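You operate a simulated robot arm through the tools that you are given. There is no shell and no other tool.

The job below is to be done with a simulated robot arm. You get a single attempt, and the scene is never put back.

TASK
Let the glass cool, lock the keys and wipe off the two spills.
Fine: the dried milk patch and the sauce splash; hob off, no scourer on a ring while HOT shows; scourer put back. What is to be rubbed or washed off counts as gone when no trace of it is left.

Only the result counts: the job must be done as asked and must still hold three seconds after the hand-in. Knocking over, shifting, dropping, spilling or breaking anything else fails it.

THE ROBOT
A 7-joint arm with a two-finger parallel gripper, fixed in place. Base frame: the origin is on the floor under the middle of its stand, x ahead of it, y to its left, z up; the work surface is at about z = 906. Units: mm, degrees, N and s.
It reaches about 1247 mm from its shoulder. Its first joint turns from -132.0 to 132.0 degrees. Payload 3.91 kg.
Tool frame: the origin (TCP) lies between the finger pads and is the grasp point; the fingertips stand 30 mm ahead of it; z points along the fingers, y is the line along which they close. Largest opening 110 mm; finger width 20, thickness 10; the body of the gripper, 48 by 112 mm, starts 55 mm behind the TCP.
Orientation is told as [roll, pitch, yaw] about the base's x, y, z axes, in that order, counted from this pose: with the fingers straight down and closing along the base's y, the tool's x points along the base's -x, its y along +y and its z along -z.

THE INTERFACE
- The arm moves only by the tool play_rows. Its arguments are lists of equal length, an entry for each row: "dp": the shift along the tool's x, y, z in mm, a list of three; "delta_rot": the turn, a rotation vector about the tool's x, y, z in rad, a list of three. In form: {"dp": [[x, y, z], ...], "delta_rot": [[wx, wy, wz], ...]}. A call has 1 to 20 rows; each row is the pose to reach, as a shift and turn from the pose commanded when the call began, along the tool's axes at that moment. "gripper" is the gripper command, from -1 (fully open) to 1 (shut), values between in proportion, set as the call begins (left out, the last holds). A row lasts 0.2 s, in which the tool goes at most 50 mm and 8.6 degrees; a call with a longer step from one row to the next is refused whole, and so is a gripper value outside its range. Where a pose cannot be reached the arm comes as near as it can. A force on the tool above 90 N (or 10 N above the force at the start of the call, whichever is more), or a blocked arm, ends the call early, and 0.2 s more pass. The fingers move at their own pace (about 108 mm/s each) and stop on an object; they squeeze with about 40 N. The grip force told is the motor's: it shows also when the fingers shut on nothing. Time passes only in rows, and 0.2 s behind the last, so rows that repeat a pose let the fingers close. The reply holds the time, the measured pose of the TCP, the force on the tool along the base axes, the opening and the grip force, in the units named above and with some noise, with the torque about the TCP (base axes, N m) and any sound that the robot's microphone picked up.
- Cameras (640 x 400 px; columns grow to the right, rows downward): "scene" is fixed at [49.6, -643.5, 1515.2]; the picture's right is [0.76, -0.65, 0.00], its down [-0.22, -0.25, -0.94] and it looks along [0.62, 0.71, -0.33] (base axes); focal length 314 px, centre (320, 200). "wrist" rides on the gripper at [72, 17, -103] in the tool frame; the picture's right is [-0.23, 0.97, 0.00], its down [-0.76, -0.18, -0.62] and it looks along [-0.61, -0.14, 0.78] (tool axes); focal length 222 px, centre (320, 200). There is no depth. A picture from a camera that has moved, and an enlarged one, comes with that camera's place and axes in the base frame and with its lens. The place of the scene camera against the robot may be out by one fixed shift of up to 12 mm in any direction.
- grab_frame(camera): a new picture of that camera. It takes no simulated time.
- close_up(camera, box): a new picture of the part [left, top, right, bottom] of that camera's present view, enlarged. It takes no simulated time.
- finish_job(): hands the job in; it is judged then, once.

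Nothing tells you positions but the pictures and the camera data. Unless the task says otherwise, let go and move clear before handing in.

The tools are called after "Request:" as a command line: name --argument value ..., lists and objects as JSON in quotes. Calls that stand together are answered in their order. play_rows: Moves the arm, as the interface text tells. Its arguments: {"type":"object","properties":{"dp":{"type":"array","items":{"type":"array","items":{"type":"number"}}},"delta_rot":{"type":"array","items":{"type":"array","items":{"type":"number"}}},"gripper":{"type":"number"}},"required":["dp","delta_rot"]} The other tools are called the same way: grab_frame (camera) takes a picture; close_up (camera, box) takes an enlarged picture of a part of a camera's view; finish_job () hands the job in.

At the start:

```text
clock: 0.0
position: [694.4, 192.2, 1193.2]
tcp_rot: [-0.1, 0.0, 0.0]
ft_force: [-0.2, 0.2, 0.5]
ft_torque: [0.0, 0.01, -0.01]
gripper_width: 109.9
gripper_force: 0.1
```

scene: 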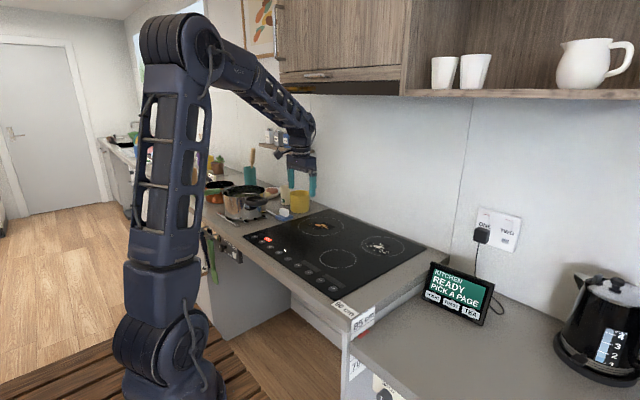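
wrist: 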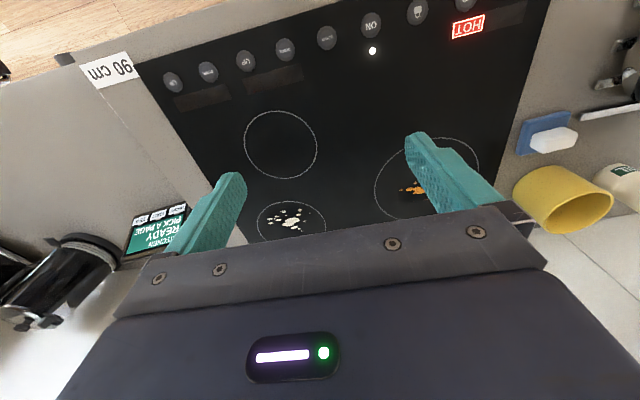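

I see a black glass hob with an orange splash on one ring and a white patch on another, a red HOT sign, a row of touch keys, and what looks like a scourer (blue/white) beside the hob. I'll take closer pictures first.

Request:
close_up --camera "scene" --box '[190, 140, 350, 240]'

Request:
close_up --camera "scene" --box '[230, 195, 430, 320]'

Request:
close_up --camera "wrist" --box '[140, 0, 340, 125]'

Request:
close_up --camera "wrist" --box '[320, 0, 520, 125]'

Request:
close_up --camera "wrist" --box '[440, 60, 640, 240]'

Request:
close_up --camera "scene" --box '[400, 190, 560, 330]'

```text
4.00 times, centred on (270, 190) of scene
camera zoom: at [49.6, -643.5, 1515.2], right [0.76, -0.65, 0.0], down [-0.22, -0.25, -0.94], along [0.62, 0.71, -0.33], focal length 1255 px, centre (520, 240)
```

zoom: 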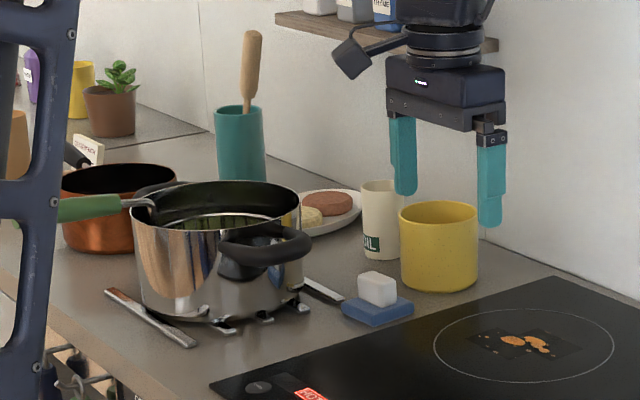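

```text
3.20 times, centred on (330, 258) of scene
camera zoom: at [49.6, -643.5, 1515.2], right [0.76, -0.65, 0.0], down [-0.22, -0.25, -0.94], along [0.62, 0.71, -0.33], focal length 1004 px, centre (288, 16)
```

zoom: 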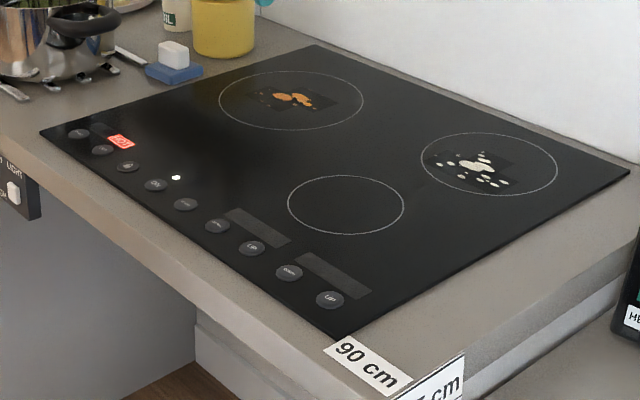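

```text
3.20 times, centred on (240, 62) of wrist
camera zoom: at [621.0, 208.9, 1296.6], right [0.23, 0.97, 0.0], down [0.76, -0.18, 0.62], along [0.61, -0.14, -0.78], focal length 711 px, centre (576, 640)
```

zoom: 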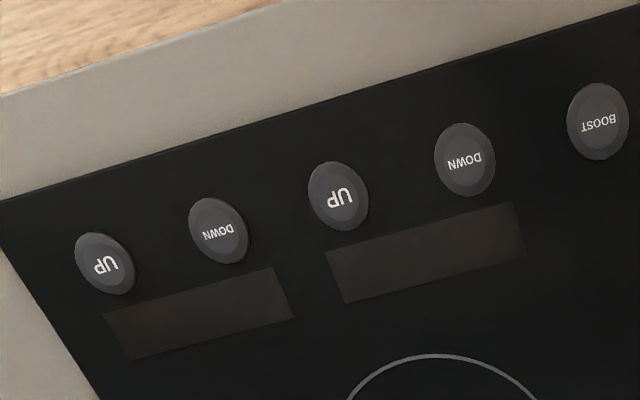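

```text
3.20 times, centred on (420, 62) of wrist
camera zoom: at [621.0, 208.9, 1296.6], right [0.23, 0.97, 0.0], down [0.76, -0.18, 0.62], along [0.61, -0.14, -0.78], focal length 711 px, centre (0, 640)
```

zoom: 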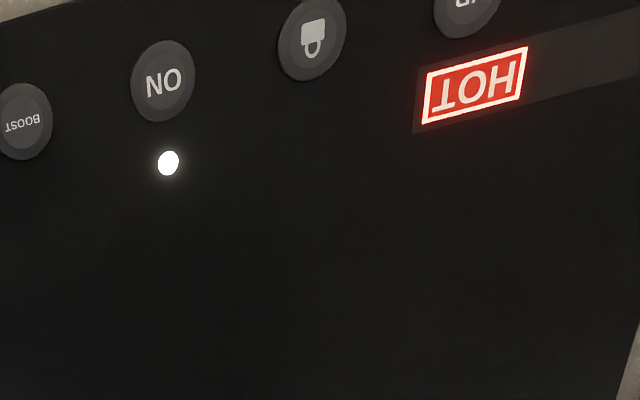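

```text
2.22 times, centred on (540, 150) of wrist
camera zoom: at [621.0, 208.9, 1296.6], right [0.23, 0.97, 0.0], down [0.76, -0.18, 0.62], along [0.61, -0.14, -0.78], focal length 494 px, centre (-169, 311)
```

zoom: 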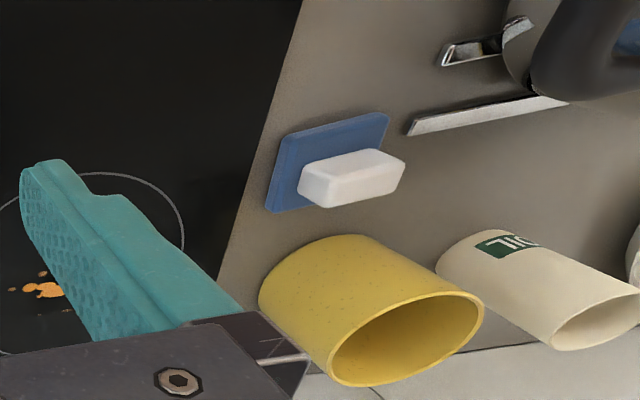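

```text
2.86 times, centred on (480, 260) of scene
camera zoom: at [49.6, -643.5, 1515.2], right [0.76, -0.65, 0.0], down [-0.22, -0.25, -0.94], along [0.62, 0.71, -0.33], focal length 896 px, centre (-137, 29)
```

zoom: 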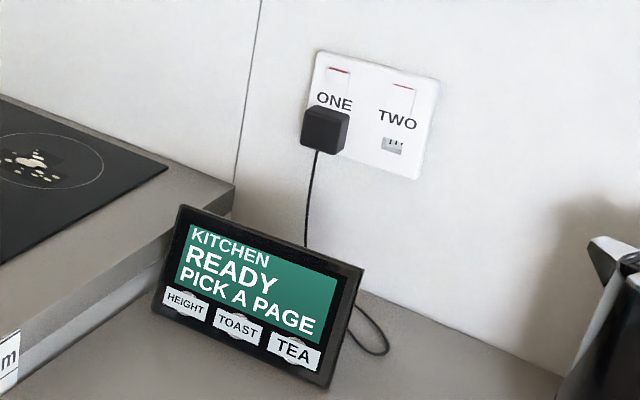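

The keys lie in a row at about x = 641. ON is at about y = 277 with its light lit, the padlock is at about y = 339, and HOT shows by the next key. I'll shut the gripper, move above the ON key and check alignment.

Request:
play_rows --dp '[[7, 11, 24], [14, 22, 48], [20, 32, 72], [27, 43, 96], [34, 53, 120], [40, 64, 145], [47, 75, 169], [53.4, 84.8, 193], [53.4, 84.8, 193]]' --delta_rot '[[0, 0, 0], [0, 0, 0], [0, 0, 0], [0, 0, 0], [0, 0, 0], [0, 0, 0], [0, 0, 0], [0, 0, 0], [0, 0, 0]]' --gripper 1

Request:
grab_frame --camera "wrist"

Request:
grab_frame --camera "scene"

```text
clock: 2.0
position: [639.9, 278.5, 999.4]
tcp_rot: [0.0, 0.0, 0.0]
ft_force: [0.4, 0.5, 0.3]
ft_torque: [0.01, -0.02, 0.01]
gripper_width: 0.0
gripper_force: 37.4
```

```text
taken
camera wrist: at [567.1, 295.1, 1103.0], right [0.23, 0.97, 0.0], down [0.76, -0.18, 0.62], along [0.61, -0.14, -0.78], focal length 222 px, centre (320, 200)
```

wrist: 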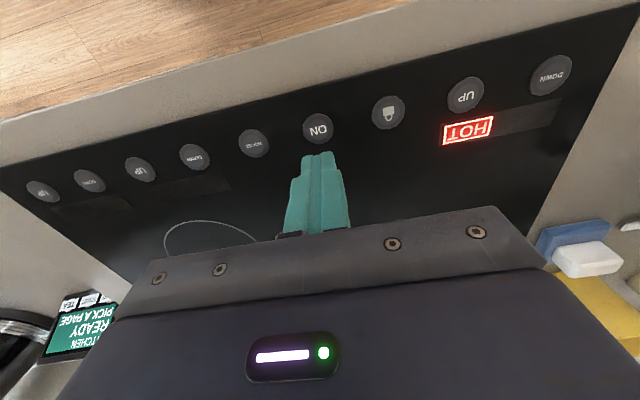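

```text
taken
```

scene: 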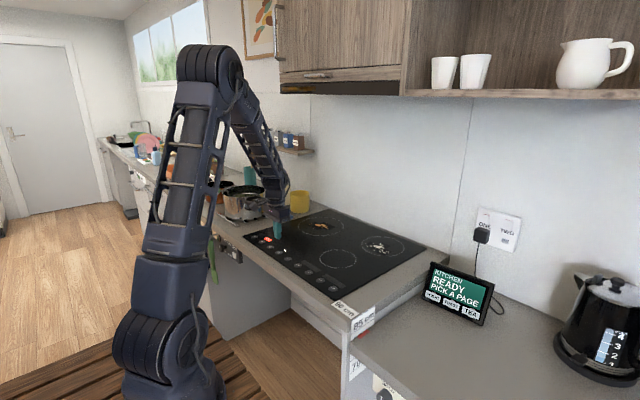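

The closed fingertips sit over the ON key at about (639, 276). I'll go down to just above the glass and then touch it in small steps while reading the force.

Request:
play_rows --dp '[[1, -1, 15], [1, -1, 30], [1, -1, 45], [1, -1, 52], [1, -1, 54]]' --delta_rot '[[0, 0, 0], [0, 0, 0], [0, 0, 0], [0, 0, 0], [0, 0, 0]]'

Request:
grab_frame --camera "wrist"

```text
clock: 3.2
position: [640.5, 275.3, 947.0]
tcp_rot: [0.0, 0.0, -0.1]
ft_force: [0.4, 0.8, -0.5]
ft_torque: [0.03, 0.02, -0.04]
gripper_width: 0.0
gripper_force: 37.8
```

```text
taken
camera wrist: at [567.6, 292.5, 1049.3], right [0.23, 0.97, 0.0], down [0.76, -0.18, 0.62], along [0.61, -0.14, -0.78], focal length 222 px, centre (320, 200)
```

wrist: 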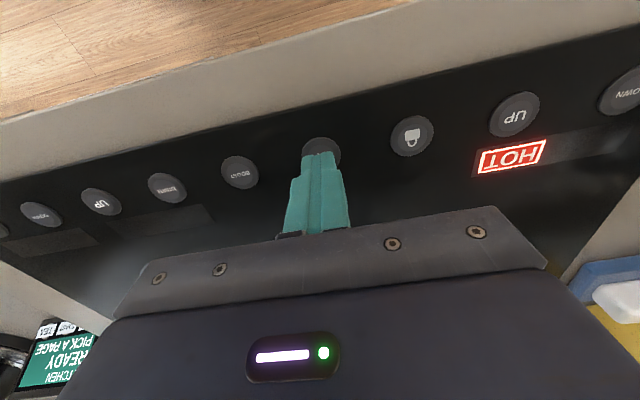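

The tips are about 1 cm above the glass on the ON key. I'll keep lowering in small steps.

Request:
play_rows --dp '[[0, 0, 1], [0, 0, 2], [0, 0, 3], [0, 0, 3]]' --delta_rot '[[0, 0, 0], [0, 0, 0], [0, 0, 0], [0, 0, 0]]'

```text
clock: 4.2
position: [639.1, 276.2, 942.4]
tcp_rot: [0.0, 0.0, 0.0]
ft_force: [0.3, 0.5, 0.2]
ft_torque: [0.0, 0.0, -0.01]
gripper_width: 0.1
gripper_force: 37.1
```

Request:
play_rows --dp '[[0, 0, 1], [0, 0, 2], [0, 0, 2]]' --delta_rot '[[0, 0, 0], [0, 0, 0], [0, 0, 0]]'

```text
clock: 5.0
position: [640.1, 275.7, 941.5]
tcp_rot: [0.0, 0.0, 0.0]
ft_force: [-0.2, 0.7, 0.1]
ft_torque: [0.01, -0.02, 0.01]
gripper_width: 0.0
gripper_force: 38.2
```

No contact yet with the tips at about z = 911. I'll carry on down gently.

Request:
play_rows --dp '[[0, 0, 1], [0, 0, 2], [0, 0, 2]]' --delta_rot '[[0, 0, 0], [0, 0, 0], [0, 0, 0]]'

```text
clock: 5.8
position: [638.6, 275.2, 938.7]
tcp_rot: [0.2, 0.0, 0.0]
ft_force: [-0.3, 0.2, -0.7]
ft_torque: [0.05, 0.01, 0.0]
gripper_width: 0.0
gripper_force: 37.8
```

Request:
play_rows --dp '[[0, 0, 0.7], [0, 0, 1.4], [0, 0, 1.4]]' --delta_rot '[[0, 0, 0], [0, 0, 0], [0, 0, 0]]'

Request:
grab_frame --camera "wrist"

```text
clock: 6.6
position: [639.3, 275.9, 938.1]
tcp_rot: [0.0, 0.0, 0.1]
ft_force: [-0.1, 0.0, -0.2]
ft_torque: [-0.03, -0.05, 0.0]
gripper_width: 0.0
gripper_force: 37.7
```

```text
taken
camera wrist: at [566.8, 292.4, 1041.6], right [0.23, 0.97, 0.0], down [0.76, -0.18, 0.62], along [0.61, -0.14, -0.78], focal length 222 px, centre (320, 200)
```

wrist: 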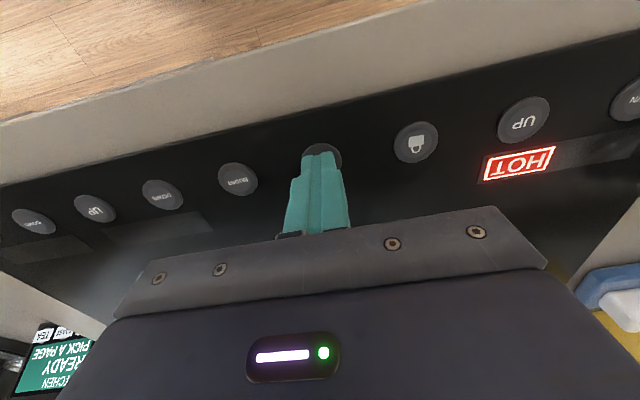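

Still no contact; the tips are at about 907.8. I'll keep going in 1 mm steps.

Request:
play_rows --dp '[[0, 0, 0.6], [0, 0, 1.2], [0, 0, 1.2]]' --delta_rot '[[0, 0, 0], [0, 0, 0], [0, 0, 0]]'

```text
clock: 7.4
position: [638.5, 276.3, 936.5]
tcp_rot: [0.0, 0.0, 0.0]
ft_force: [0.3, -0.3, 1.1]
ft_torque: [-0.02, -0.02, -0.04]
gripper_width: 0.0
gripper_force: 37.7
```

Request:
play_rows --dp '[[0, 0, 0.5], [0, 0, 1.0], [0, 0, 1.0]]' --delta_rot '[[0, 0, 0], [0, 0, 0], [0, 0, 0]]'

Request:
grab_frame --camera "scene"

```text
clock: 8.2
position: [638.8, 276.6, 936.4]
tcp_rot: [-0.1, 0.0, 0.0]
ft_force: [0.3, -1.0, 1.1]
ft_torque: [0.0, -0.02, 0.0]
gripper_width: 0.0
gripper_force: 37.7
```

```text
taken
```

scene: 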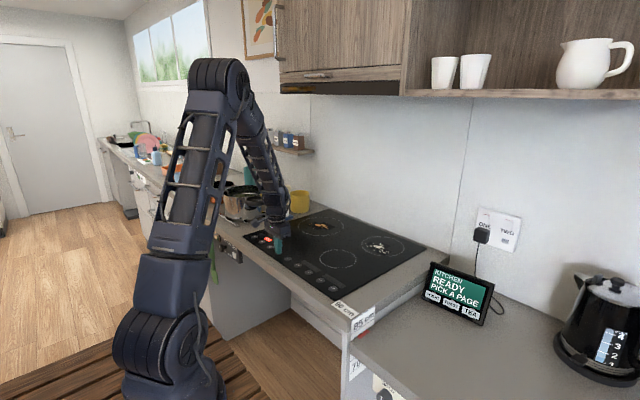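

Request:
play_rows --dp '[[0, 0, 0.6], [0, 0, 1.2], [0, 0, 1.2]]' --delta_rot '[[0, 0, 0], [0, 0, 0], [0, 0, 0]]'

Request:
close_up --camera "scene" --box '[230, 200, 390, 300]'

```text
clock: 9.0
position: [639.6, 276.4, 936.0]
tcp_rot: [0.0, 0.0, 0.0]
ft_force: [-8.5, -4.2, 28.8]
ft_torque: [-0.18, 0.47, 0.05]
gripper_width: 0.0
gripper_force: 37.5
```

```text
4.00 times, centred on (310, 250) of scene
camera zoom: at [49.6, -643.5, 1515.2], right [0.76, -0.65, 0.0], down [-0.22, -0.25, -0.94], along [0.62, 0.71, -0.33], focal length 1255 px, centre (360, 0)
```

zoom: 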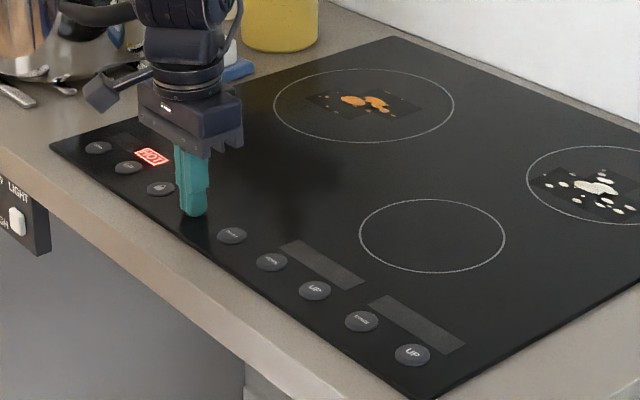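

The tips are now in contact with about 29 N on the ON key. I'll hold briefly, lift, and look at the power light.

Request:
play_rows --dp '[[0, 0, 0], [0, 0, -5], [0, 0, -20], [0, 0, -40], [0, 0, -60]]' --delta_rot '[[0, 0, 0], [0, 0, 0], [0, 0, 0], [0, 0, 0], [0, 0, 0]]'

Request:
grab_frame --camera "wrist"

Request:
close_up --camera "scene" --box '[230, 200, 390, 300]'

```text
clock: 10.2
position: [637.6, 276.8, 994.8]
tcp_rot: [0.0, -0.1, 0.0]
ft_force: [0.3, 0.4, 0.0]
ft_torque: [0.01, 0.02, 0.02]
gripper_width: 0.0
gripper_force: 38.1
```

```text
taken
camera wrist: at [565.2, 293.6, 1098.6], right [0.23, 0.97, 0.0], down [0.76, -0.18, 0.62], along [0.61, -0.14, -0.78], focal length 222 px, centre (320, 200)
```

wrist: 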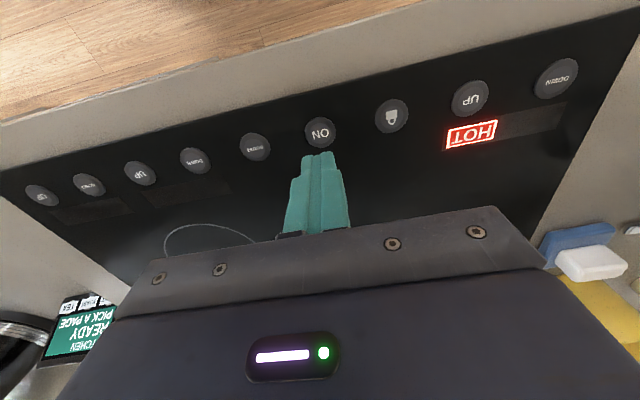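

```text
4.00 times, centred on (310, 250) of scene
camera zoom: at [49.6, -643.5, 1515.2], right [0.76, -0.65, 0.0], down [-0.22, -0.25, -0.94], along [0.62, 0.71, -0.33], focal length 1255 px, centre (360, 0)
```

zoom: 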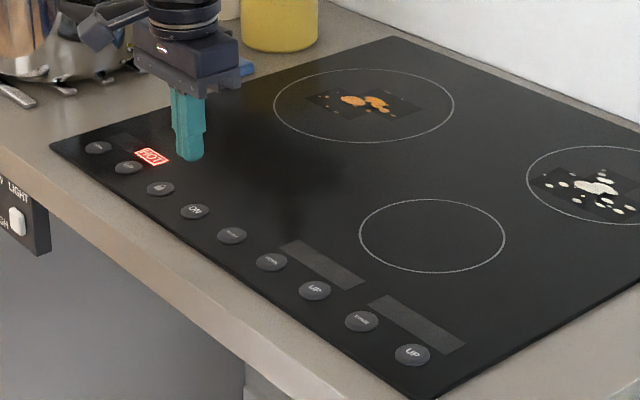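

The power light is out, so the hob is off and HOT still shows. Next I'll press the padlock key at about (639, 339).

Request:
play_rows --dp '[[0, 30, 0], [0, 62.5, 0], [0, 62.5, 20], [0, 62.5, 40], [0, 62.5, 52], [0, 62.5, 56], [0, 62.5, 58], [0, 62.5, 59], [0, 62.5, 59.6], [0, 62.5, 59.6]]' --delta_rot '[[0, 0, 0], [0, 0, 0], [0, 0, 0], [0, 0, 0], [0, 0, 0], [0, 0, 0], [0, 0, 0], [0, 0, 0], [0, 0, 0], [0, 0, 0]]'

Request:
grab_frame --camera "wrist"

Request:
close_up --camera "scene" --box '[230, 200, 390, 300]'

```text
clock: 12.4
position: [639.4, 337.7, 936.1]
tcp_rot: [0.2, 0.0, 0.0]
ft_force: [-4.5, -5.6, 26.4]
ft_torque: [-0.21, 0.33, 0.0]
gripper_width: 0.2
gripper_force: 37.3
```

```text
taken
camera wrist: at [566.9, 354.6, 1039.3], right [0.23, 0.97, 0.0], down [0.76, -0.18, 0.62], along [0.61, -0.14, -0.78], focal length 222 px, centre (320, 200)
```

wrist: 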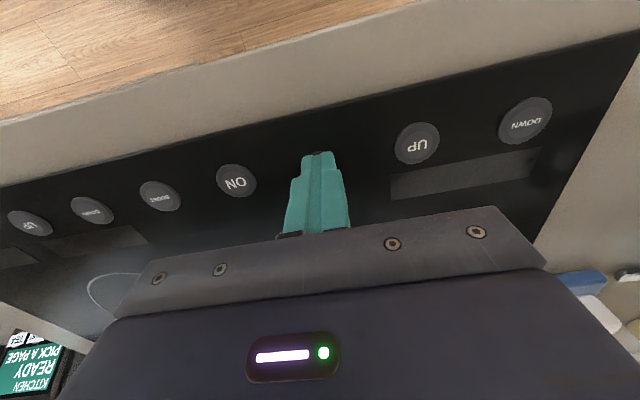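

```text
4.00 times, centred on (310, 250) of scene
camera zoom: at [49.6, -643.5, 1515.2], right [0.76, -0.65, 0.0], down [-0.22, -0.25, -0.94], along [0.62, 0.71, -0.33], focal length 1255 px, centre (360, 0)
```

zoom: 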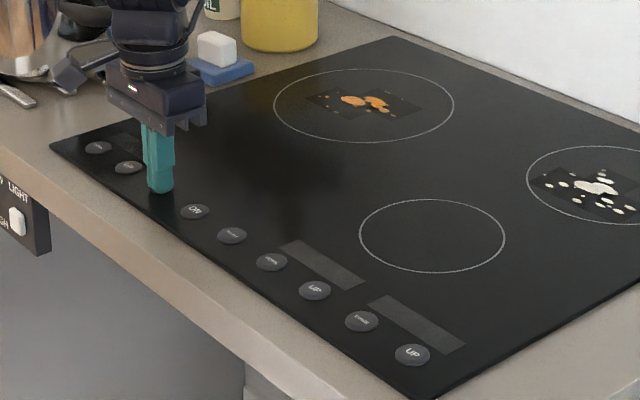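

HOT has gone out while I touch the padlock key. I'll lift and look for a lock sign.

Request:
play_rows --dp '[[0, 0, -5], [0, 0, -20], [0, 0, -40], [0, 0, -60]]' --delta_rot '[[0, 0, 0], [0, 0, 0], [0, 0, 0], [0, 0, 0]]'

Request:
grab_frame --camera "wrist"

Request:
close_up --camera "scene" --box '[230, 200, 390, 300]'

```text
clock: 13.4
position: [638.6, 339.3, 994.5]
tcp_rot: [-0.1, 0.0, 0.0]
ft_force: [0.7, 1.0, 0.6]
ft_torque: [0.0, 0.02, -0.02]
gripper_width: 0.0
gripper_force: 38.7
```

```text
taken
camera wrist: at [566.4, 355.0, 1098.2], right [0.23, 0.97, 0.0], down [0.76, -0.18, 0.62], along [0.61, -0.14, -0.78], focal length 222 px, centre (320, 200)
```

wrist: 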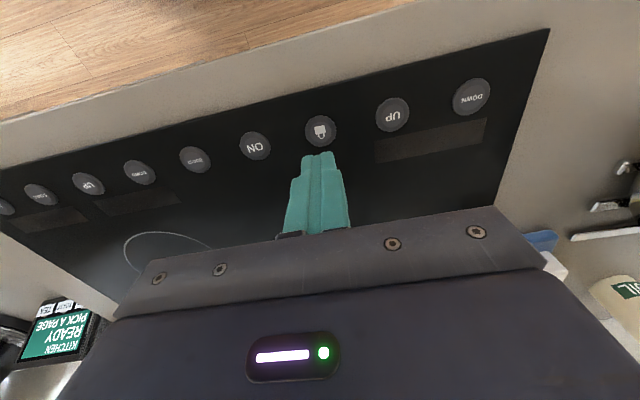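

```text
4.00 times, centred on (310, 250) of scene
camera zoom: at [49.6, -643.5, 1515.2], right [0.76, -0.65, 0.0], down [-0.22, -0.25, -0.94], along [0.62, 0.71, -0.33], focal length 1255 px, centre (360, 0)
```

zoom: 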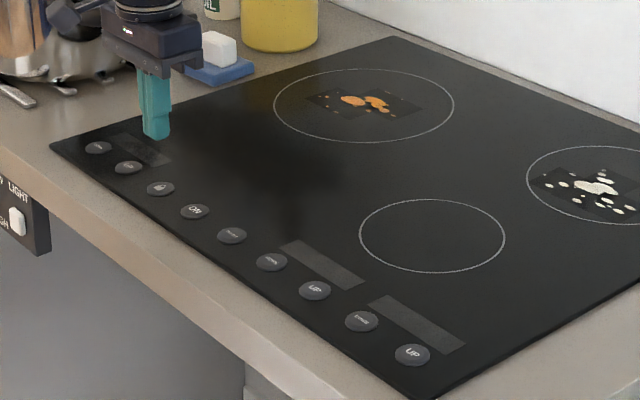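

Request:
close_up --camera "scene" --box '[245, 225, 309, 265]'

Request:
close_up --camera "wrist" --box '[220, 90, 420, 215]'

```text
10.00 times, centred on (277, 245) of scene
camera zoom: at [49.6, -643.5, 1515.2], right [0.76, -0.65, 0.0], down [-0.22, -0.25, -0.94], along [0.62, 0.71, -0.33], focal length 3136 px, centre (750, -250)
```

zoom: 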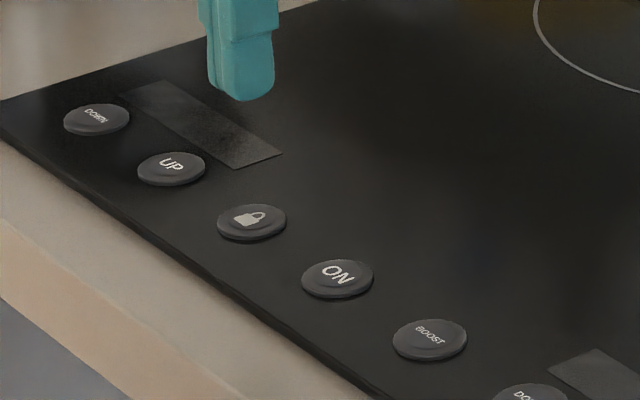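

```text
3.20 times, centred on (320, 152) of wrist
camera zoom: at [566.4, 355.0, 1098.2], right [0.23, 0.97, 0.0], down [0.76, -0.18, 0.62], along [0.61, -0.14, -0.78], focal length 711 px, centre (320, 352)
```

zoom: 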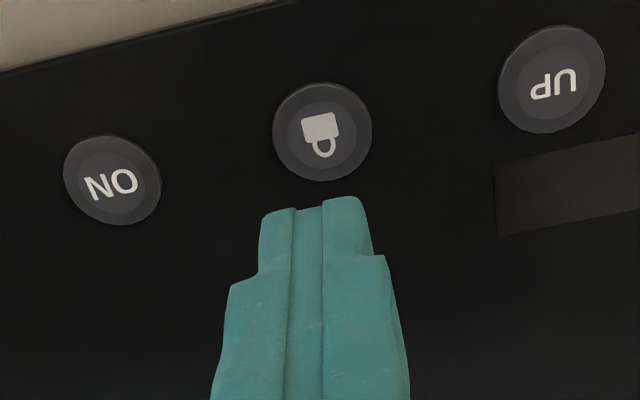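

No lock light is visible after the short touch, so I'll hold the padlock key for a few seconds.

Request:
play_rows --dp '[[0, 0, 25], [0, 0, 45], [0, 0, 55], [0, 0, 58], [0, 0, 59.6], [0, 0, 59.6], [0, 0, 59.6], [0, 0, 59.6], [0, 0, 59.6], [0, 0, 59.6], [0, 0, 59.6], [0, 0, 59.6], [0, 0, 59.6], [0, 0, 59.6], [0, 0, 59.6], [0, 0, 59.6], [0, 0, 59.6], [0, 0, 59.6], [0, 0, 59.6], [0, 0, 59.6]]' --delta_rot '[[0, 0, 0], [0, 0, 0], [0, 0, 0], [0, 0, 0], [0, 0, 0], [0, 0, 0], [0, 0, 0], [0, 0, 0], [0, 0, 0], [0, 0, 0], [0, 0, 0], [0, 0, 0], [0, 0, 0], [0, 0, 0], [0, 0, 0], [0, 0, 0], [0, 0, 0], [0, 0, 0], [0, 0, 0], [0, 0, 0]]'

Request:
grab_frame --camera "wrist"

Request:
close_up --camera "scene" --box '[230, 200, 390, 300]'

```text
clock: 17.6
position: [639.6, 337.6, 936.0]
tcp_rot: [0.0, -0.2, 0.0]
ft_force: [-2.2, 3.0, 28.1]
ft_torque: [0.05, 0.26, 0.04]
gripper_width: 0.0
gripper_force: 37.7
```

```text
taken
camera wrist: at [566.9, 354.8, 1039.3], right [0.23, 0.97, 0.0], down [0.76, -0.18, 0.62], along [0.61, -0.14, -0.78], focal length 222 px, centre (320, 200)
```

wrist: 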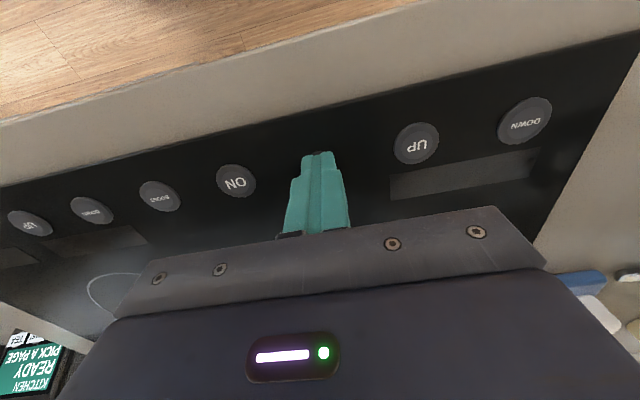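

```text
4.00 times, centred on (310, 250) of scene
camera zoom: at [49.6, -643.5, 1515.2], right [0.76, -0.65, 0.0], down [-0.22, -0.25, -0.94], along [0.62, 0.71, -0.33], focal length 1255 px, centre (360, 0)
```

zoom: 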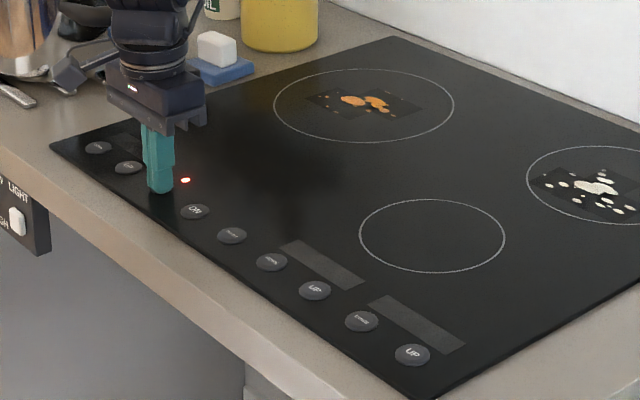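

A red lock light has come on by the padlock key. I'll lift off, confirm it stays lit, and then move up to view the scourer from above.

Request:
play_rows --dp '[[0, 0, -5], [0, 0, -20], [0, 0, -50], [0, 0, -90], [0, 0, -130], [0, 0, -160]]' --delta_rot '[[0, 0, 0], [0, 0, 0], [0, 0, 0], [0, 0, 0], [0, 0, 0], [0, 0, 0]]'

Request:
close_up --camera "scene" --box '[230, 200, 390, 300]'

Request:
grab_frame --camera "wrist"

```text
clock: 19.0
position: [639.0, 338.3, 1096.4]
tcp_rot: [0.0, 0.0, 0.0]
ft_force: [0.4, -0.4, -0.3]
ft_torque: [-0.02, -0.01, 0.01]
gripper_width: 0.1
gripper_force: 37.8
```

```text
4.00 times, centred on (310, 250) of scene
camera zoom: at [49.6, -643.5, 1515.2], right [0.76, -0.65, 0.0], down [-0.22, -0.25, -0.94], along [0.62, 0.71, -0.33], focal length 1255 px, centre (360, 0)
```

zoom: 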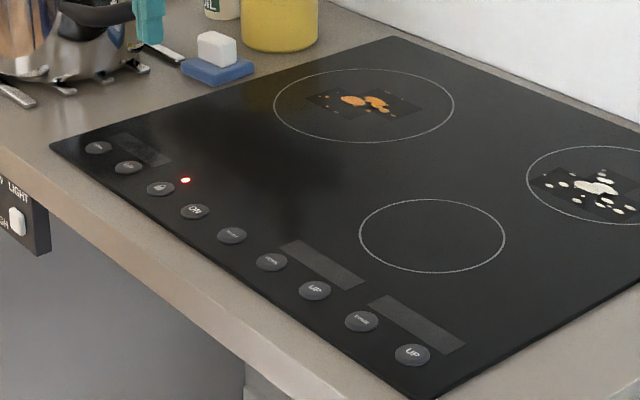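

```text
taken
camera wrist: at [565.9, 355.4, 1198.8], right [0.23, 0.97, 0.0], down [0.76, -0.18, 0.62], along [0.61, -0.14, -0.78], focal length 222 px, centre (320, 200)
```

wrist: 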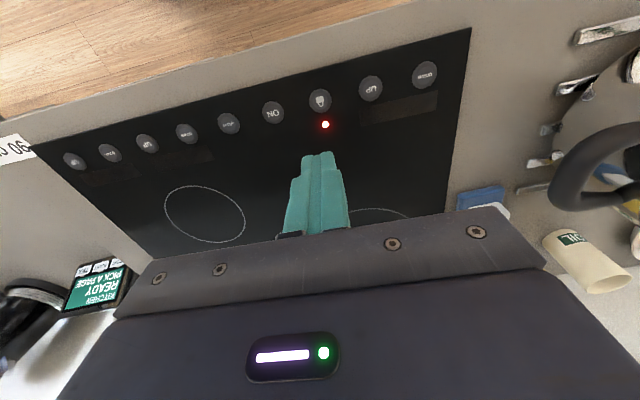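

The lock light is lit, power is off and HOT is gone. Next I'll move above the scourer at about (860, 567) to see how it's built and how to grip it.

Request:
play_rows --dp '[[-24, 25, 0], [-48, 50, 0], [-72, 74, 0], [-96, 99, 0], [-120, 123, 0], [-144, 148, 0], [-168, 173, 0], [-192, 197, 0], [-216, 222, 0], [-216, 222, 0]]' --delta_rot '[[0, 0, 0], [0, 0, 0], [0, 0, 0], [0, 0, 0], [0, 0, 0], [0, 0, 0], [0, 0, 0], [0, 0, 0], [0, 0, 0], [0, 0, 0]]' --gripper -0.45

Request:
grab_frame --camera "wrist"

Request:
grab_frame --camera "scene"

```text
clock: 21.2
position: [855.1, 559.0, 1094.9]
tcp_rot: [-0.1, 0.0, 0.0]
ft_force: [0.0, 0.3, 0.3]
ft_torque: [-0.03, 0.0, -0.01]
gripper_width: 79.9
gripper_force: 0.1
```

```text
taken
camera wrist: at [782.2, 575.7, 1198.4], right [0.23, 0.97, 0.0], down [0.76, -0.18, 0.62], along [0.61, -0.14, -0.78], focal length 222 px, centre (320, 200)
```

wrist: 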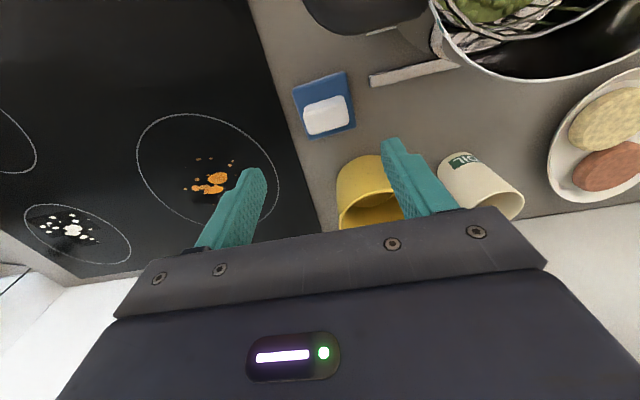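

```text
taken
```

scene: 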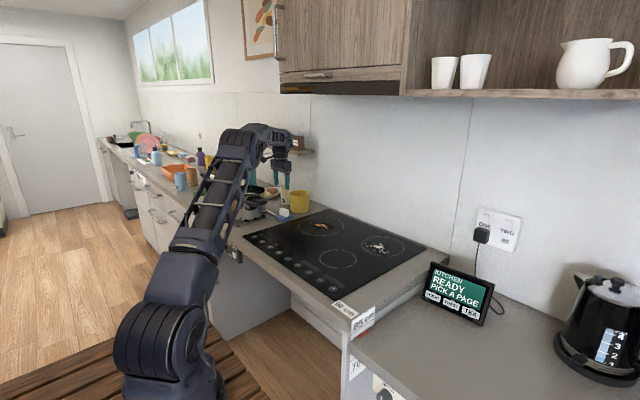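

Request:
close_up --camera "wrist" --box '[260, 50, 400, 150]'

Request:
close_up --camera "scene" --box '[255, 190, 319, 230]'

```text
4.00 times, centred on (330, 100) of wrist
camera zoom: at [782.2, 575.7, 1198.4], right [0.23, 0.97, 0.0], down [0.76, -0.18, 0.62], along [0.61, -0.14, -0.78], focal length 888 px, centre (280, 600)
```

zoom: 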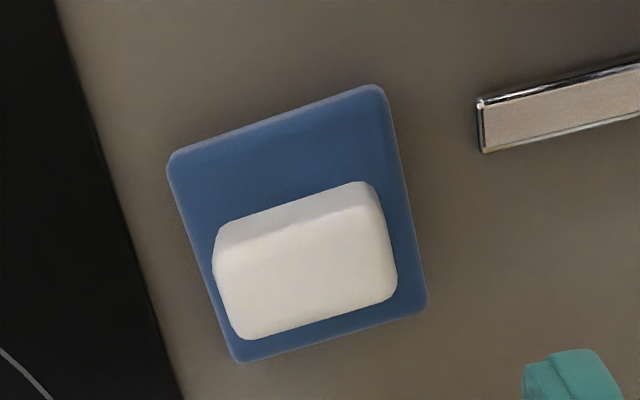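

```text
10.00 times, centred on (287, 210) of scene
camera zoom: at [49.6, -643.5, 1515.2], right [0.76, -0.65, 0.0], down [-0.22, -0.25, -0.94], along [0.62, 0.71, -0.33], focal length 3136 px, centre (650, 100)
```

zoom: 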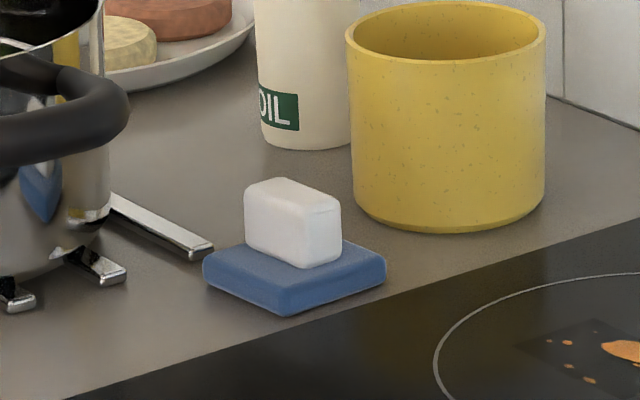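

The scourer is a blue pad of about 64 × 64 mm centred near (865, 564), with a white grip block of about 24 × 45 × 30 mm on top. Before picking it up I'll survey both spills from above to locate them exactly.

Request:
play_rows --dp '[[-12, -33, 0], [-24, -66, 0], [-36, -99, 0], [-48, -132, 0], [-60, -165, 0], [-72, -198, 0], [-72, -198, 0]]' --delta_rot '[[0, 0, 0], [0, 0, 0], [0, 0, 0], [0, 0, 0], [0, 0, 0], [0, 0, 0], [0, 0, 0]]'

Request:
grab_frame --camera "wrist"

Request:
close_up --camera "wrist" --box '[240, 50, 400, 150]'

```text
clock: 22.8
position: [929.3, 362.7, 1092.9]
tcp_rot: [0.0, -0.1, 0.1]
ft_force: [-1.1, -0.1, 0.0]
ft_torque: [-0.01, 0.0, 0.02]
gripper_width: 79.8
gripper_force: 0.0
```

```text
taken
camera wrist: at [855.9, 379.3, 1196.1], right [0.23, 0.97, 0.0], down [0.76, -0.18, 0.62], along [0.61, -0.14, -0.78], focal length 222 px, centre (320, 200)
```

wrist: 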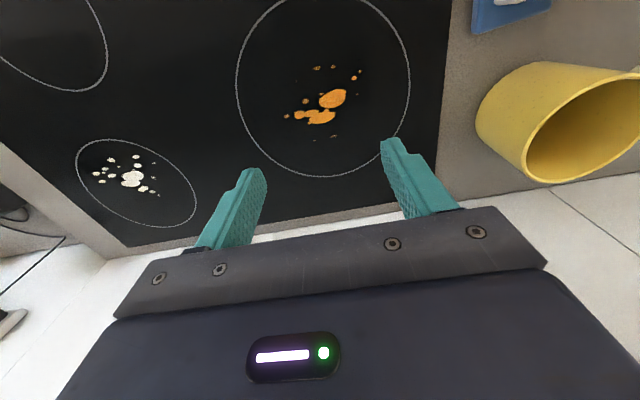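

```text
4.00 times, centred on (320, 100) of wrist
camera zoom: at [855.9, 379.3, 1196.1], right [0.23, 0.97, 0.0], down [0.76, -0.18, 0.62], along [0.61, -0.14, -0.78], focal length 888 px, centre (320, 600)
```

zoom: 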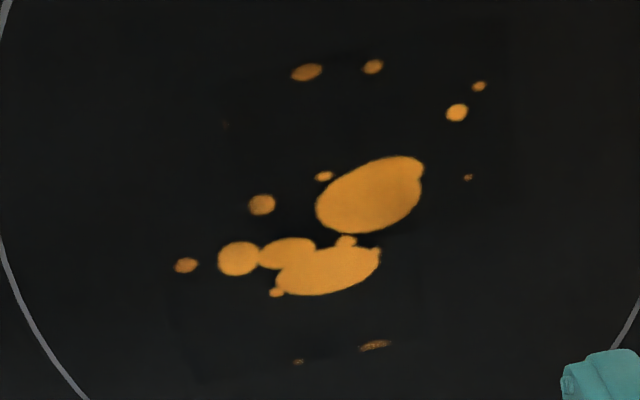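

The sauce splash spans about x = 890–984, y = 310–418. Next I'll survey the milk patch in the same way.

Request:
play_rows --dp '[[-4, -40, 0], [-8, -80, 0], [-12, -120, 0], [-16, -160, 0], [-20, -200, 0], [-24, -240, 0], [-28, -275, 0], [-30, -300, 0], [-30, -300, 0]]' --delta_rot '[[0, 0, 0], [0, 0, 0], [0, 0, 0], [0, 0, 0], [0, 0, 0], [0, 0, 0], [0, 0, 0], [0, 0, 0], [0, 0, 0]]'

Request:
grab_frame --camera "wrist"

Request:
close_up --camera "wrist" --box '[240, 50, 400, 150]'

```text
clock: 24.8
position: [957.1, 64.5, 1092.9]
tcp_rot: [0.0, 0.0, 0.0]
ft_force: [-0.6, -0.1, 0.5]
ft_torque: [0.01, -0.02, 0.01]
gripper_width: 79.7
gripper_force: 0.1
```

```text
taken
camera wrist: at [884.1, 79.2, 1196.7], right [0.23, 0.97, 0.0], down [0.76, -0.18, 0.62], along [0.61, -0.14, -0.78], focal length 222 px, centre (320, 200)
```

wrist: 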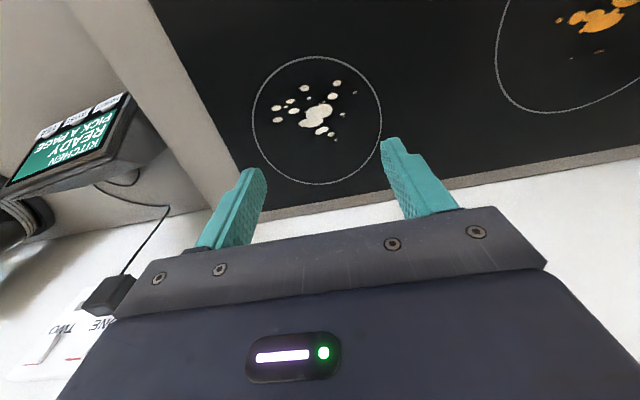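

```text
4.00 times, centred on (320, 100) of wrist
camera zoom: at [884.1, 79.2, 1196.7], right [0.23, 0.97, 0.0], down [0.76, -0.18, 0.62], along [0.61, -0.14, -0.78], focal length 888 px, centre (320, 600)
```

zoom: 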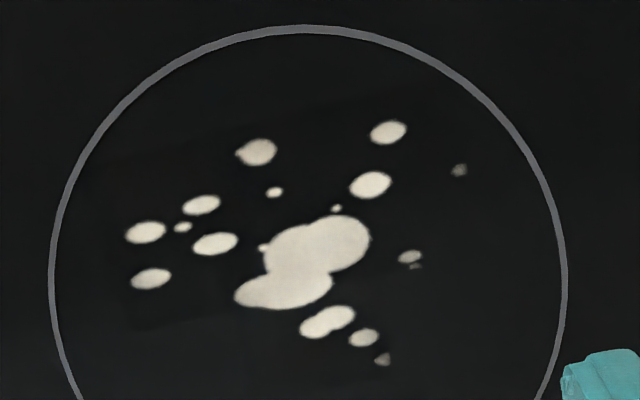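

The milk patch spans about x = 935–1018, y = −2–110. I'll go back above the scourer, open to about 64 mm and turn about 3° to line up with it.

Request:
play_rows --dp '[[7, 40, 0], [15, 82, 0], [23, 124, 0], [31, 166, 0], [38, 208, 0], [46, 250, 0], [54, 292, 0], [61, 334, 0], [69, 376, 0], [77, 418, 0], [85, 460, 0], [92, 501.5, 0], [92, 501.5, 0]]' --delta_rot '[[0, 0, -0.005], [0, 0, -0.01], [0, 0, -0.015], [0, 0, -0.02], [0, 0, -0.025], [0, 0, -0.03], [0, 0, -0.035], [0, 0, -0.04], [0, 0, -0.045], [0, 0, -0.05], [0, 0, -0.055], [0, 0, -0.0576], [0, 0, -0.0576]]' --gripper -0.164

Request:
grab_frame --camera "wrist"

Request:
close_up --camera "wrist" --box '[240, 50, 400, 150]'

```text
clock: 27.6
position: [867.1, 563.1, 1096.5]
tcp_rot: [-0.1, 0.1, 3.3]
ft_force: [0.3, 0.3, 0.0]
ft_torque: [0.01, 0.0, 0.0]
gripper_width: 64.2
gripper_force: 0.1
```

```text
taken
camera wrist: at [793.2, 576.5, 1200.0], right [0.17, 0.99, 0.0], down [0.77, -0.13, 0.62], along [0.61, -0.11, -0.78], focal length 222 px, centre (320, 200)
```

wrist: 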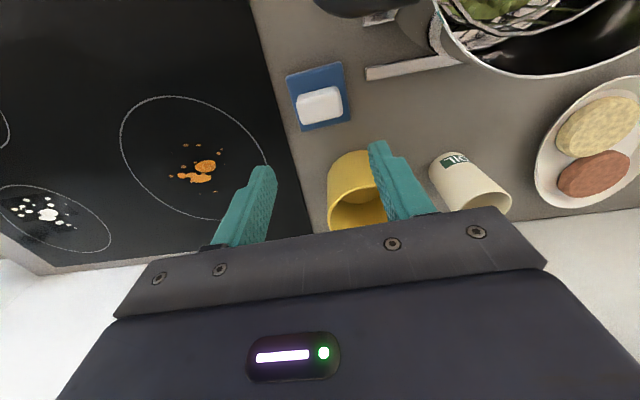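

```text
4.00 times, centred on (320, 100) of wrist
camera zoom: at [793.2, 576.5, 1200.0], right [0.17, 0.99, 0.0], down [0.77, -0.13, 0.62], along [0.61, -0.11, -0.78], focal length 888 px, centre (320, 600)
```

zoom: 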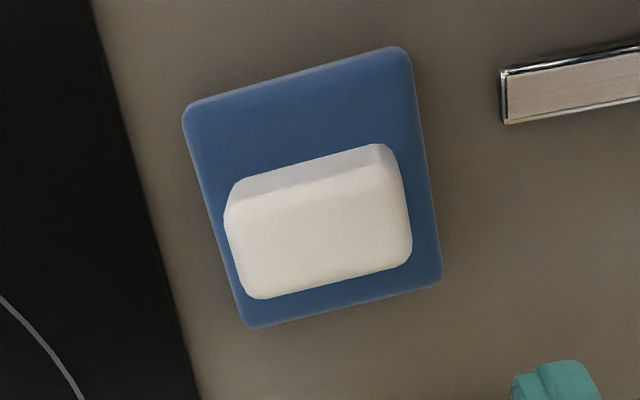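

I'm lined up over the white grip, its centre now reckoned at (864.3, 562.9) and its top at about z = 949. I'll go straight down until the tips are just above the blue pad.

Request:
play_rows --dp '[[1.7, -1.1, 35], [1.7, -1.1, 70], [1.7, -1.1, 100], [1.7, -1.1, 120], [1.7, -1.1, 132], [1.7, -1.1, 139], [1.7, -1.1, 139]]' --delta_rot '[[0, 0, 0], [0, 0, 0], [0, 0, 0], [0, 0, 0], [0, 0, 0], [0, 0, 0], [0, 0, 0]]'

Request:
grab_frame --camera "wrist"

Request:
close_up --camera "scene" --box '[247, 170, 327, 220]'

```text
clock: 29.2
position: [863.4, 564.3, 956.5]
tcp_rot: [0.0, 0.1, 3.3]
ft_force: [-0.1, -0.7, -0.8]
ft_torque: [-0.02, 0.02, 0.02]
gripper_width: 64.0
gripper_force: 0.0
```

```text
taken
camera wrist: at [790.6, 575.2, 1059.3], right [0.17, 0.99, 0.0], down [0.77, -0.13, 0.62], along [0.61, -0.11, -0.78], focal length 222 px, centre (320, 200)
```

wrist: 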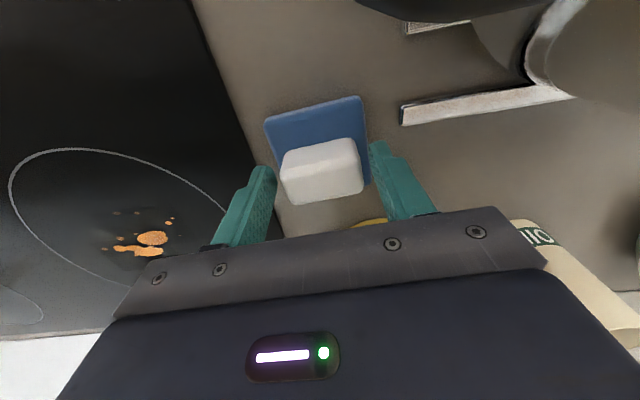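

```text
8.00 times, centred on (287, 195) of scene
camera zoom: at [49.6, -643.5, 1515.2], right [0.76, -0.65, 0.0], down [-0.22, -0.25, -0.94], along [0.62, 0.71, -0.33], focal length 2509 px, centre (584, 240)
```

zoom: 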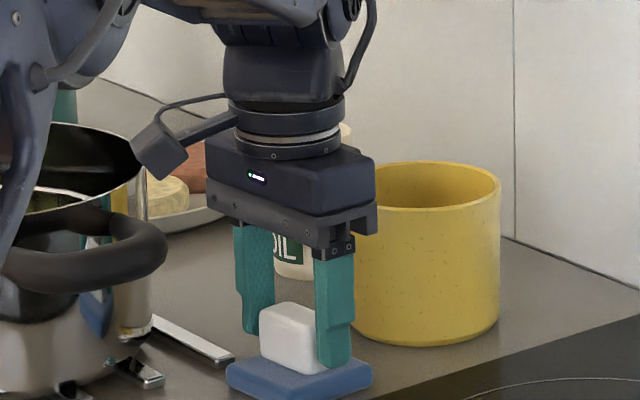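

The fingers straddle the white grip, just above the blue pad. I'll go 2 mm lower and close.

Request:
play_rows --dp '[[0, 0, 1], [0, 0, 2], [0, 0, 2]]' --delta_rot '[[0, 0, 0], [0, 0, 0], [0, 0, 0]]'

Request:
play_rows --dp '[[0, 0, 0], [0, 0, 0], [0, 0, 0], [0, 0, 0]]' --delta_rot '[[0, 0, 0], [0, 0, 0], [0, 0, 0], [0, 0, 0]]' --gripper 1

Request:
grab_frame --camera "wrist"

```text
clock: 30.0
position: [864.7, 562.7, 954.1]
tcp_rot: [-0.1, 0.1, 3.3]
ft_force: [-0.4, 0.2, -0.8]
ft_torque: [0.04, 0.01, -0.01]
gripper_width: 64.1
gripper_force: 0.1
```

```text
clock: 31.0
position: [864.4, 563.9, 953.7]
tcp_rot: [-0.1, 0.0, 3.3]
ft_force: [0.1, 0.9, 0.7]
ft_torque: [0.01, -0.02, 0.04]
gripper_width: 49.4
gripper_force: 39.4
```

```text
taken
camera wrist: at [790.8, 575.1, 1057.2], right [0.17, 0.99, 0.0], down [0.77, -0.13, 0.62], along [0.61, -0.11, -0.78], focal length 222 px, centre (320, 200)
```

wrist: 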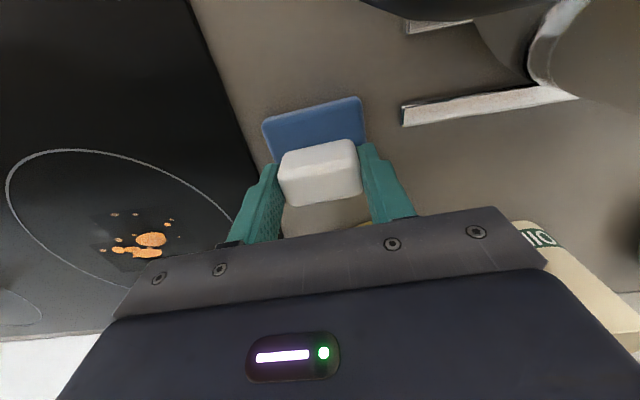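

The grip is closed on the block at 49 mm. I'll lift straight up and check what comes along.

Request:
play_rows --dp '[[0, 0, -3], [0, 0, -10], [0, 0, -25], [0, 0, -50], [0, 0, -80], [0, 0, -100], [0, 0, -100]]' --delta_rot '[[0, 0, 0], [0, 0, 0], [0, 0, 0], [0, 0, 0], [0, 0, 0], [0, 0, 0], [0, 0, 0]]'

Request:
grab_frame --camera "wrist"

Request:
close_up --camera "scene" --box '[230, 150, 390, 250]'

```text
clock: 32.6
position: [863.3, 560.7, 1052.8]
tcp_rot: [0.0, 0.0, 3.3]
ft_force: [0.4, -0.3, -1.2]
ft_torque: [0.0, 0.02, 0.02]
gripper_width: 49.3
gripper_force: 39.7
```

```text
taken
camera wrist: at [790.4, 573.8, 1156.7], right [0.17, 0.99, 0.0], down [0.77, -0.13, 0.62], along [0.61, -0.11, -0.78], focal length 222 px, centre (320, 200)
```

wrist: 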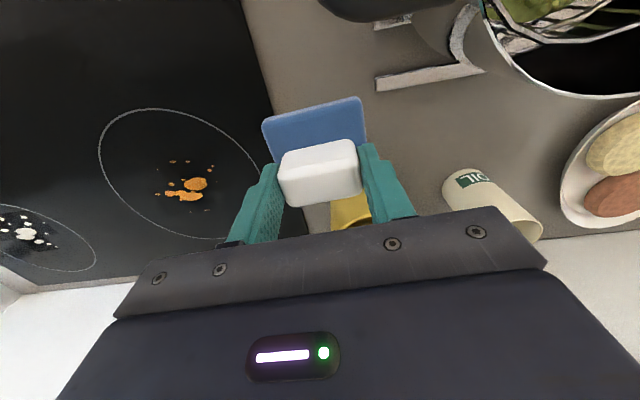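

```text
4.00 times, centred on (310, 200) of scene
camera zoom: at [49.6, -643.5, 1515.2], right [0.76, -0.65, 0.0], down [-0.22, -0.25, -0.94], along [0.62, 0.71, -0.33], focal length 1255 px, centre (360, 200)
```

zoom: 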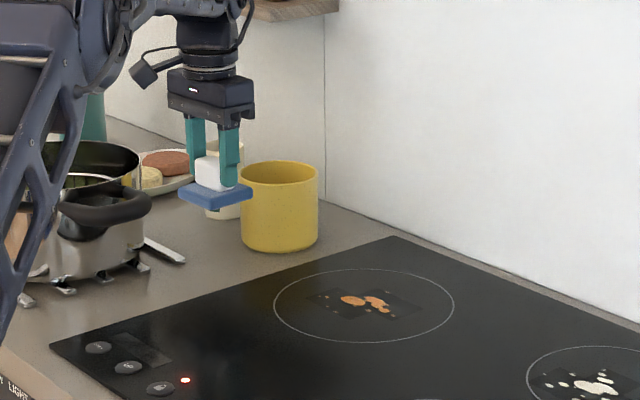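

The whole scourer (blue pad plus white grip) came up. The lock light is still lit and HOT is off. I'll carry it above the sauce splash at about (937, 365).

Request:
play_rows --dp '[[-8, -25, 0], [-18, -60, 0], [-28, -95, 0], [-39, -130, 0], [-50, -165, 0], [-57, -188, 0], [-61.2, -201.7, 0], [-61.2, -201.7, 0]]' --delta_rot '[[0, 0, 0.007], [0, 0, 0.017], [0, 0, 0.027], [0, 0, 0.037], [0, 0, 0.047], [0, 0, 0.053], [0, 0, 0.0576], [0, 0, 0.0576]]'

Request:
grab_frame --camera "wrist"

Request:
close_up --camera "scene" --box '[230, 180, 390, 280]'

```text
clock: 34.4
position: [935.6, 364.6, 1055.2]
tcp_rot: [0.0, 0.0, 0.0]
ft_force: [-0.2, 0.4, -1.0]
ft_torque: [0.0, 0.02, -0.01]
gripper_width: 49.4
gripper_force: 40.2
```

```text
taken
camera wrist: at [862.3, 381.5, 1158.4], right [0.23, 0.97, 0.0], down [0.76, -0.18, 0.62], along [0.61, -0.14, -0.78], focal length 222 px, centre (320, 200)
```

wrist: 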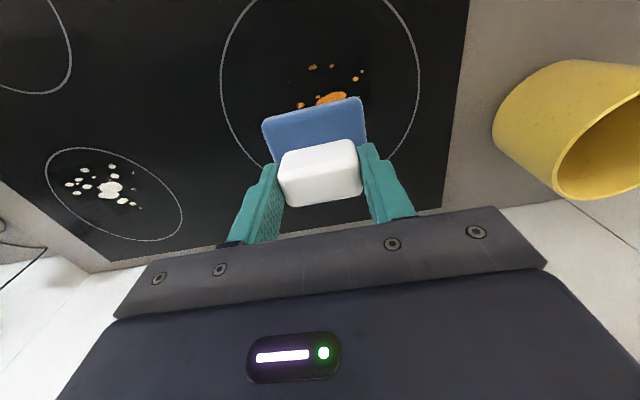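

```text
4.00 times, centred on (310, 230) of scene
camera zoom: at [49.6, -643.5, 1515.2], right [0.76, -0.65, 0.0], down [-0.22, -0.25, -0.94], along [0.62, 0.71, -0.33], focal length 1255 px, centre (360, 80)
```

zoom: 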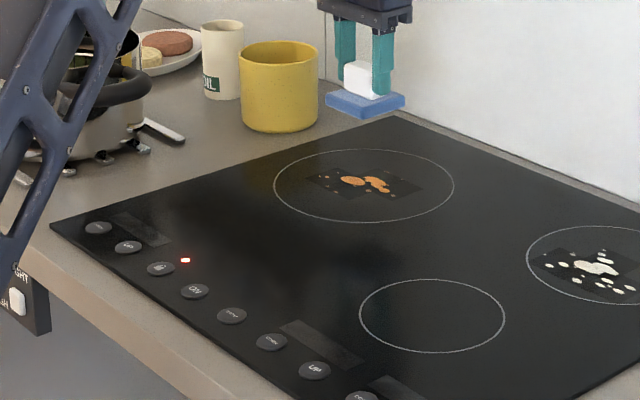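

The scourer hangs over the splash. I'll lower it in steps to find the contact height.

Request:
play_rows --dp '[[0, 0, 30], [0, 0, 60], [0, 0, 80], [0, 0, 90], [0, 0, 93], [0, 0, 93]]' --delta_rot '[[0, 0, 0], [0, 0, 0], [0, 0, 0], [0, 0, 0], [0, 0, 0], [0, 0, 0]]'

Request:
play_rows --dp '[[0, 0, 1], [0, 0, 2], [0, 0, 3], [0, 0, 4], [0, 0, 5], [0, 0, 5]]' --delta_rot '[[0, 0, 0], [0, 0, 0], [0, 0, 0], [0, 0, 0], [0, 0, 0], [0, 0, 0]]'

```text
clock: 35.8
position: [935.3, 365.1, 962.5]
tcp_rot: [0.0, -0.1, 0.0]
ft_force: [0.5, 0.9, -0.8]
ft_torque: [0.01, 0.02, 0.0]
gripper_width: 49.3
gripper_force: 40.1
```

```text
clock: 37.2
position: [936.8, 365.4, 959.9]
tcp_rot: [0.1, -0.3, 0.0]
ft_force: [2.0, 1.3, 38.4]
ft_torque: [-0.23, 0.5, 0.03]
gripper_width: 49.1
gripper_force: 40.2
```

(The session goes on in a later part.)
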